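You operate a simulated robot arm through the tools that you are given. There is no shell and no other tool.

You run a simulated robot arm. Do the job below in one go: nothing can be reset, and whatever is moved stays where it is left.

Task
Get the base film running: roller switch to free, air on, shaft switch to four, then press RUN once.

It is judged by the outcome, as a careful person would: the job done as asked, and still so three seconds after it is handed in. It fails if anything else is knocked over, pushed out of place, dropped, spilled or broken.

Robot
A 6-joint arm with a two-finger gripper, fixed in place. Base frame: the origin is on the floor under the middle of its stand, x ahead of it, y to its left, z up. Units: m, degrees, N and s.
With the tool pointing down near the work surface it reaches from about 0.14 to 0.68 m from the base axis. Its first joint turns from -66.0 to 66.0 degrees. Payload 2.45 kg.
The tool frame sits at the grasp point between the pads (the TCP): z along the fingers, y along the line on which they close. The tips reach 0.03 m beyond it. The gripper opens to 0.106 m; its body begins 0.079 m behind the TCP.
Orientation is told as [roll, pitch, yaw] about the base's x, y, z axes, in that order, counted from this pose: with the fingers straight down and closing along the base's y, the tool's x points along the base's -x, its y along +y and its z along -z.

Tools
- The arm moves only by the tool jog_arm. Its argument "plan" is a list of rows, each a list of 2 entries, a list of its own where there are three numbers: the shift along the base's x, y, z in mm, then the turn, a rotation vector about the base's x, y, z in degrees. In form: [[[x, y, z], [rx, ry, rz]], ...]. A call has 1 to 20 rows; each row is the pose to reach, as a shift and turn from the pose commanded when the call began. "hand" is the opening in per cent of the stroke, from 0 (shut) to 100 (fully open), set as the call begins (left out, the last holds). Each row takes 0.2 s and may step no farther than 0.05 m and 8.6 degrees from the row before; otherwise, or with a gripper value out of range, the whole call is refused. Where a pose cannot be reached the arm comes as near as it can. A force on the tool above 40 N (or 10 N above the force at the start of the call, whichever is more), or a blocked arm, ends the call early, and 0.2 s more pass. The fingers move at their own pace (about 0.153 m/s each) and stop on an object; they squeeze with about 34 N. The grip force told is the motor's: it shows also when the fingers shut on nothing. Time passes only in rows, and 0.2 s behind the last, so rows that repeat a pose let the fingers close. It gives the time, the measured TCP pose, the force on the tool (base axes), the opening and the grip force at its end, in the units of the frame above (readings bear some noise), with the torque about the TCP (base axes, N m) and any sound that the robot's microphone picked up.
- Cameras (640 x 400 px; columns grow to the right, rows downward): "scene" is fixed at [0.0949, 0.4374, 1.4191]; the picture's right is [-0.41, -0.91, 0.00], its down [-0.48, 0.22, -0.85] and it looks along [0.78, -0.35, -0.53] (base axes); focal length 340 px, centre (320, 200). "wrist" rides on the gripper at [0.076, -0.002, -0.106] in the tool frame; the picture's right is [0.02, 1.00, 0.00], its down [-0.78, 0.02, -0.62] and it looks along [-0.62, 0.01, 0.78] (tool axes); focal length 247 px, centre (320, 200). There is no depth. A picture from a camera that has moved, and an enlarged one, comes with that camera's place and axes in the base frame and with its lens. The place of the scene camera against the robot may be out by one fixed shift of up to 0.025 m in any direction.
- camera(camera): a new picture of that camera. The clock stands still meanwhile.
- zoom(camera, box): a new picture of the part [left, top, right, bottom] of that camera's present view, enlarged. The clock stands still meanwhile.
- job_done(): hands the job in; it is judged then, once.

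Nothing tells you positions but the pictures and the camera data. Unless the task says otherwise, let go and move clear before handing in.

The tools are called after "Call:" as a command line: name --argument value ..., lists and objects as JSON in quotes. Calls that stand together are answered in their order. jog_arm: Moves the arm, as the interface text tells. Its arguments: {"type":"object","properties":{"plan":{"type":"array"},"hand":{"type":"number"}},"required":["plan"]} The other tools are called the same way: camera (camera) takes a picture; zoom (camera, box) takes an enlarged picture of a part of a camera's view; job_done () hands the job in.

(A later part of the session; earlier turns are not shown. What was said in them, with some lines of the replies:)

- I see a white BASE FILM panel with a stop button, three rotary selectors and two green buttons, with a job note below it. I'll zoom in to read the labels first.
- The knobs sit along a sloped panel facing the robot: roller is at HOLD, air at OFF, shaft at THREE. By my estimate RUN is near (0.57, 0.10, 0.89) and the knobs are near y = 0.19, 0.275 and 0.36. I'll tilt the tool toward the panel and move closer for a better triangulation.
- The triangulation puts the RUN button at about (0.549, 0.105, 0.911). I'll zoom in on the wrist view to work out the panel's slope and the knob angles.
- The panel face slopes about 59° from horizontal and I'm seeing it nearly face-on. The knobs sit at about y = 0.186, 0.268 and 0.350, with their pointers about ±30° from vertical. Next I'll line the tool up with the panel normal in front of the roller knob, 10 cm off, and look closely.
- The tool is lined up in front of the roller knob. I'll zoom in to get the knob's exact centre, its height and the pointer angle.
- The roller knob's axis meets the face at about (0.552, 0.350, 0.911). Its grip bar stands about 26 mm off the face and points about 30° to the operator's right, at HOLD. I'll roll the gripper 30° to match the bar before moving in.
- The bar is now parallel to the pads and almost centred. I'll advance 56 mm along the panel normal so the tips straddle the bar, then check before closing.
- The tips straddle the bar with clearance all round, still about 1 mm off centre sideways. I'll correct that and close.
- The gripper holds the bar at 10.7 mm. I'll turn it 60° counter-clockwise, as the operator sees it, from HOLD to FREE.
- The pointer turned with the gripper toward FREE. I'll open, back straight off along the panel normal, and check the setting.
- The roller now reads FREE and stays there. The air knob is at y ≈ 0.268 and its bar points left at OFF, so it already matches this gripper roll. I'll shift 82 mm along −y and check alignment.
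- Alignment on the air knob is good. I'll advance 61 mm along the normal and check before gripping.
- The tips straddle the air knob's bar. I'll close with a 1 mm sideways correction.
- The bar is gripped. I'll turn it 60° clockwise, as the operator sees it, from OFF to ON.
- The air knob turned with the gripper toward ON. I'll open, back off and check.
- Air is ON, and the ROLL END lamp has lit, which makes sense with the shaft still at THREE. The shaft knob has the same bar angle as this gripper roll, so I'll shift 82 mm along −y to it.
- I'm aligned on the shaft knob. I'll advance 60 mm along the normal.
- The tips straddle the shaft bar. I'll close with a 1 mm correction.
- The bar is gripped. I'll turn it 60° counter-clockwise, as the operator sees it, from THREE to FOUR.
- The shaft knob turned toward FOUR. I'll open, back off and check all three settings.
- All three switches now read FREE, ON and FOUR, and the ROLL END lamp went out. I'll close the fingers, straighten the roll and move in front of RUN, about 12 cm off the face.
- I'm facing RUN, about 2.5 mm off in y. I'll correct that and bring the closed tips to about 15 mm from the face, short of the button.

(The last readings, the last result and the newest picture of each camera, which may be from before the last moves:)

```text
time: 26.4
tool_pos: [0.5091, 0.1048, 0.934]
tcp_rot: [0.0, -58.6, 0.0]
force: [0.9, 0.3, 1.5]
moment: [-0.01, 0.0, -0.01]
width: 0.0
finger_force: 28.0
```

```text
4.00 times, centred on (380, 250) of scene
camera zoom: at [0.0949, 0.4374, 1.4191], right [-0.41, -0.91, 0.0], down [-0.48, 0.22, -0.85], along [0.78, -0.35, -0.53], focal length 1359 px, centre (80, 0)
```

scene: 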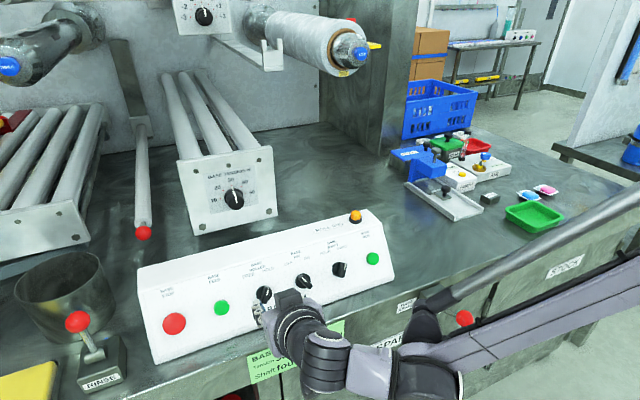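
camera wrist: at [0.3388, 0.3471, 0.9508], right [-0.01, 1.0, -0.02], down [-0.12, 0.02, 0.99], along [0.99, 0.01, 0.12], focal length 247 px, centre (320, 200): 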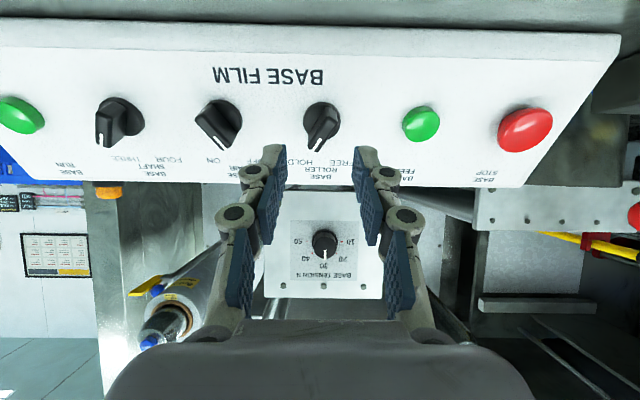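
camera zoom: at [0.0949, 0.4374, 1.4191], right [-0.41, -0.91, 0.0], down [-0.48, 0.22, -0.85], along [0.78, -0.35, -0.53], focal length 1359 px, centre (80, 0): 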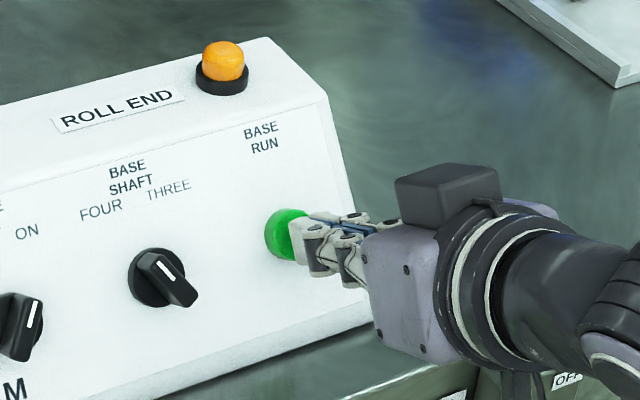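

The tips are over the button, about 10 mm short of it. I'll press in small steps and watch the force.

Call:
jog_arm --plan '[[[1.7, 1, -1], [0, 0, 0]], [[3.4, 1, -2.1], [0, 0, 0]], [[5.1, 1, -3.1], [0, 0, 0]], [[6.8, 1, -4.2], [0, 0, 0]], [[8.5, 1, -5.2], [0, 0, 0]], [[9.4, 1, -5.7], [0, 0, 0]], [[10.2, 1, -6.3], [0, 0, 0]]]' --hand 0

Call:
zoom --camera "wrist" --box '[200, 80, 440, 230]'

Call:
zoom --camera "scene" --box '[300, 200, 460, 300]'

```text
time: 28.0
tool_pos: [0.5177, 0.1069, 0.9294]
tcp_rot: [0.1, -58.6, 0.0]
force: [0.1, 0.3, -0.7]
moment: [-0.01, 0.04, -0.01]
width: 0.0063
finger_force: 28.6
```

```text
2.67 times, centred on (320, 155) of wrist
camera zoom: at [0.3883, 0.1051, 0.92], right [-0.01, 1.0, -0.02], down [-0.12, 0.02, 0.99], along [0.99, 0.01, 0.12], focal length 659 px, centre (320, 320)
```

zoom: 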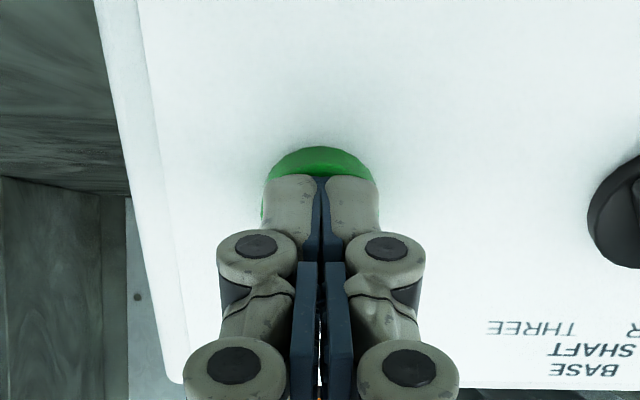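

```text
4.00 times, centred on (380, 250) of scene
camera zoom: at [0.0949, 0.4374, 1.4191], right [-0.41, -0.91, 0.0], down [-0.48, 0.22, -0.85], along [0.78, -0.35, -0.53], focal length 1359 px, centre (80, 0)
```

zoom: 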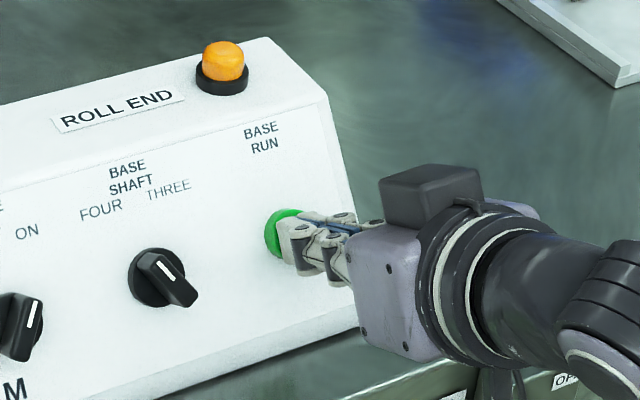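

The tips are just reaching the button, with no significant force yet. I'll keep pressing in small steps without releasing.

Call:
jog_arm --plan '[[[0.9, 0, -0.5], [0, 0, 0]], [[1.7, 0, -1], [0, 0, 0]], [[2.6, 0, -1.6], [0, 0, 0]], [[3.4, 0, -2.1], [0, 0, 0]]]' --hand 0

Call:
zoom --camera "wrist" --box '[200, 80, 440, 230]'

Call:
camera --camera "scene"

```text
time: 29.0
tool_pos: [0.5218, 0.1077, 0.9264]
tcp_rot: [0.0, -58.6, 0.0]
force: [-1.5, 1.0, 0.7]
moment: [0.03, 0.04, 0.01]
width: 0.0058
finger_force: 29.2
heard: click
```

```text
2.67 times, centred on (320, 155) of wrist
camera zoom: at [0.3919, 0.1046, 0.9184], right [-0.01, 1.0, -0.02], down [-0.12, 0.02, 0.99], along [0.99, 0.01, 0.12], focal length 659 px, centre (320, 320)
```

zoom: 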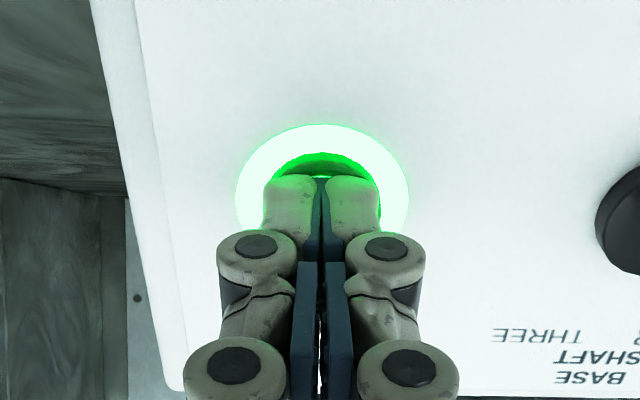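

```text
taken
```

scene: 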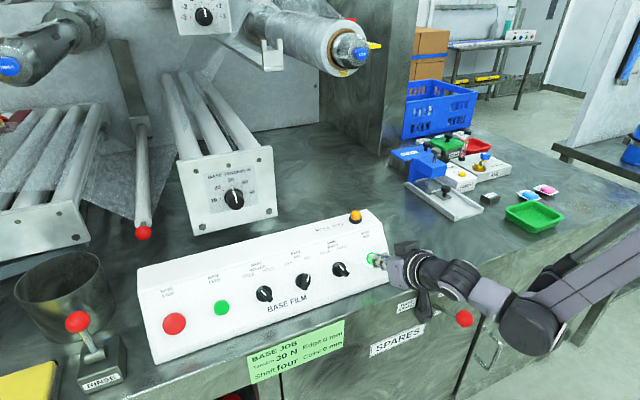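

I heard a click, RUN has lit and film is now on the rollers, so the single press registered. I'll back straight off along the normal and move well clear.

Call:
jog_arm --plan '[[[-8.5, 0, 5.2], [0, 0, 0]], [[-25.6, 0, 15.6], [0, 0, 0]], [[-51.2, 0, 31.3], [0, 0, 0]], [[-85, 0, 52], [0, 0, 0]], [[-115, 0, 75], [0, 0, 0]], [[-140, 0, 100], [0, 0, 0]], [[-140, 0, 100], [0, 0, 0]]]' --hand 0

Call:
camera --camera "scene"

Call:
zoom --camera "scene" --box '[140, 200, 400, 362]'

Call:
camera --camera "wrist"

```text
time: 30.6
tool_pos: [0.3822, 0.1056, 1.0268]
tcp_rot: [0.0, -58.7, 0.0]
force: [0.5, 0.2, -0.1]
moment: [-0.05, -0.02, -0.02]
width: 0.0
finger_force: 28.3
```

```text
taken
```

scene: 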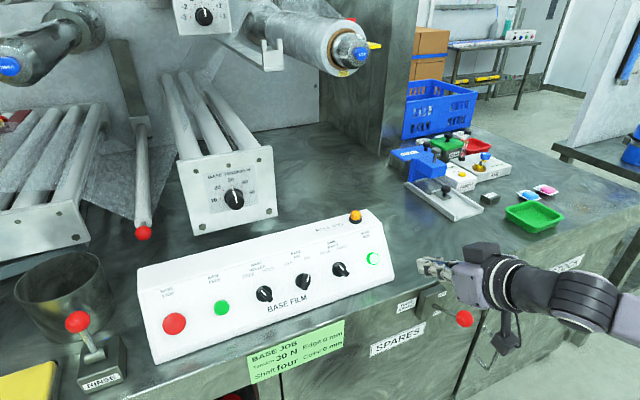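

```text
2.46 times, centred on (270, 281) of scene
camera zoom: at [0.0949, 0.4374, 1.4191], right [-0.41, -0.91, 0.0], down [-0.48, 0.22, -0.85], along [0.78, -0.35, -0.53], focal length 836 px, centre (443, 1)
```

zoom: 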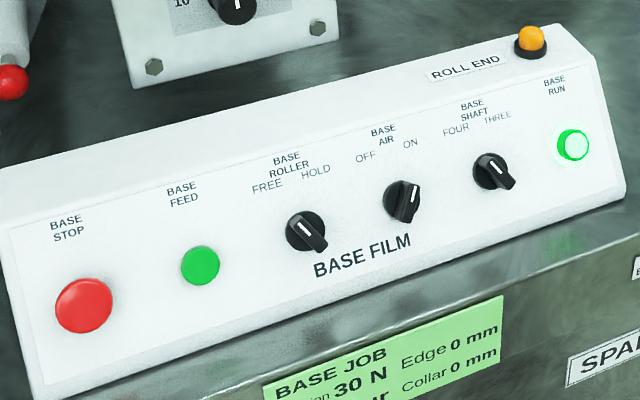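

```text
taken
camera wrist: at [0.2522, 0.1042, 1.0173], right [-0.01, 1.0, -0.02], down [-0.12, 0.02, 0.99], along [0.99, 0.01, 0.12], focal length 247 px, centre (320, 200)
```

wrist: 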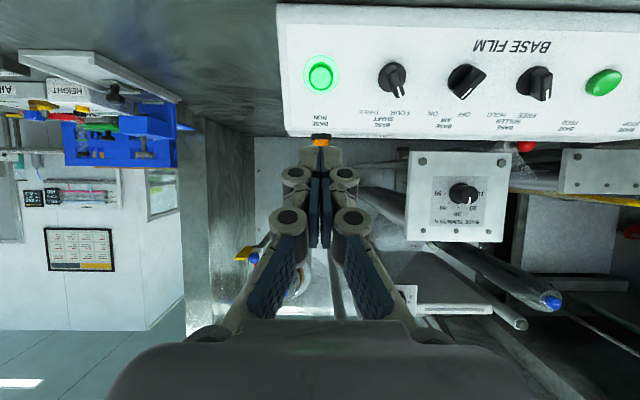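

The arm is clear, RUN stays lit, the switches read FREE, ON and FOUR, and ROLL END is off. I'll wait a couple of seconds to confirm it holds.

Call:
jog_arm --plan '[[[0, 0, 0], [0, 0, 0]], [[0, 0, 0], [0, 0, 0]], [[0, 0, 0], [0, 0, 0]], [[0, 0, 0], [0, 0, 0]], [[0, 0, 0], [0, 0, 0]], [[0, 0, 0], [0, 0, 0]], [[0, 0, 0], [0, 0, 0]], [[0, 0, 0], [0, 0, 0]], [[0, 0, 0], [0, 0, 0]], [[0, 0, 0], [0, 0, 0]]]'

Call:
camera --camera "scene"

```text
time: 32.8
tool_pos: [0.3826, 0.1054, 1.0275]
tcp_rot: [-0.1, -58.5, 0.0]
force: [-0.2, 0.1, -0.9]
moment: [0.01, -0.01, -0.01]
width: 0.0001
finger_force: 28.5
```

```text
taken
```

scene: 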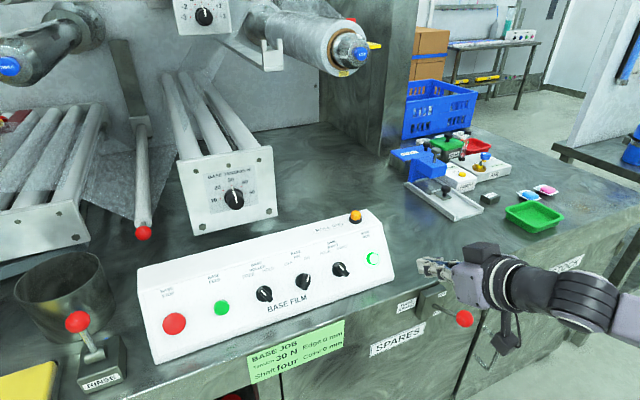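

The base film is still running: RUN is lit, all three switches are where they should be, nothing else has moved and the arm is clear. I'm handing the job in.

Call:
job_done

```text
The job is handed in.
```

The base film is running. The roller switch is on FREE, air is ON and the shaft switch is on FOUR. I pressed RUN once; it clicked and its light came on.

The ROLL END lamp came on when I turned the air on, while the shaft was still at THREE. It went out once I set the shaft to FOUR.

I watched for about two seconds after backing the arm away, and RUN stayed lit. I saw nothing else moved out of place, and the job is handed in.
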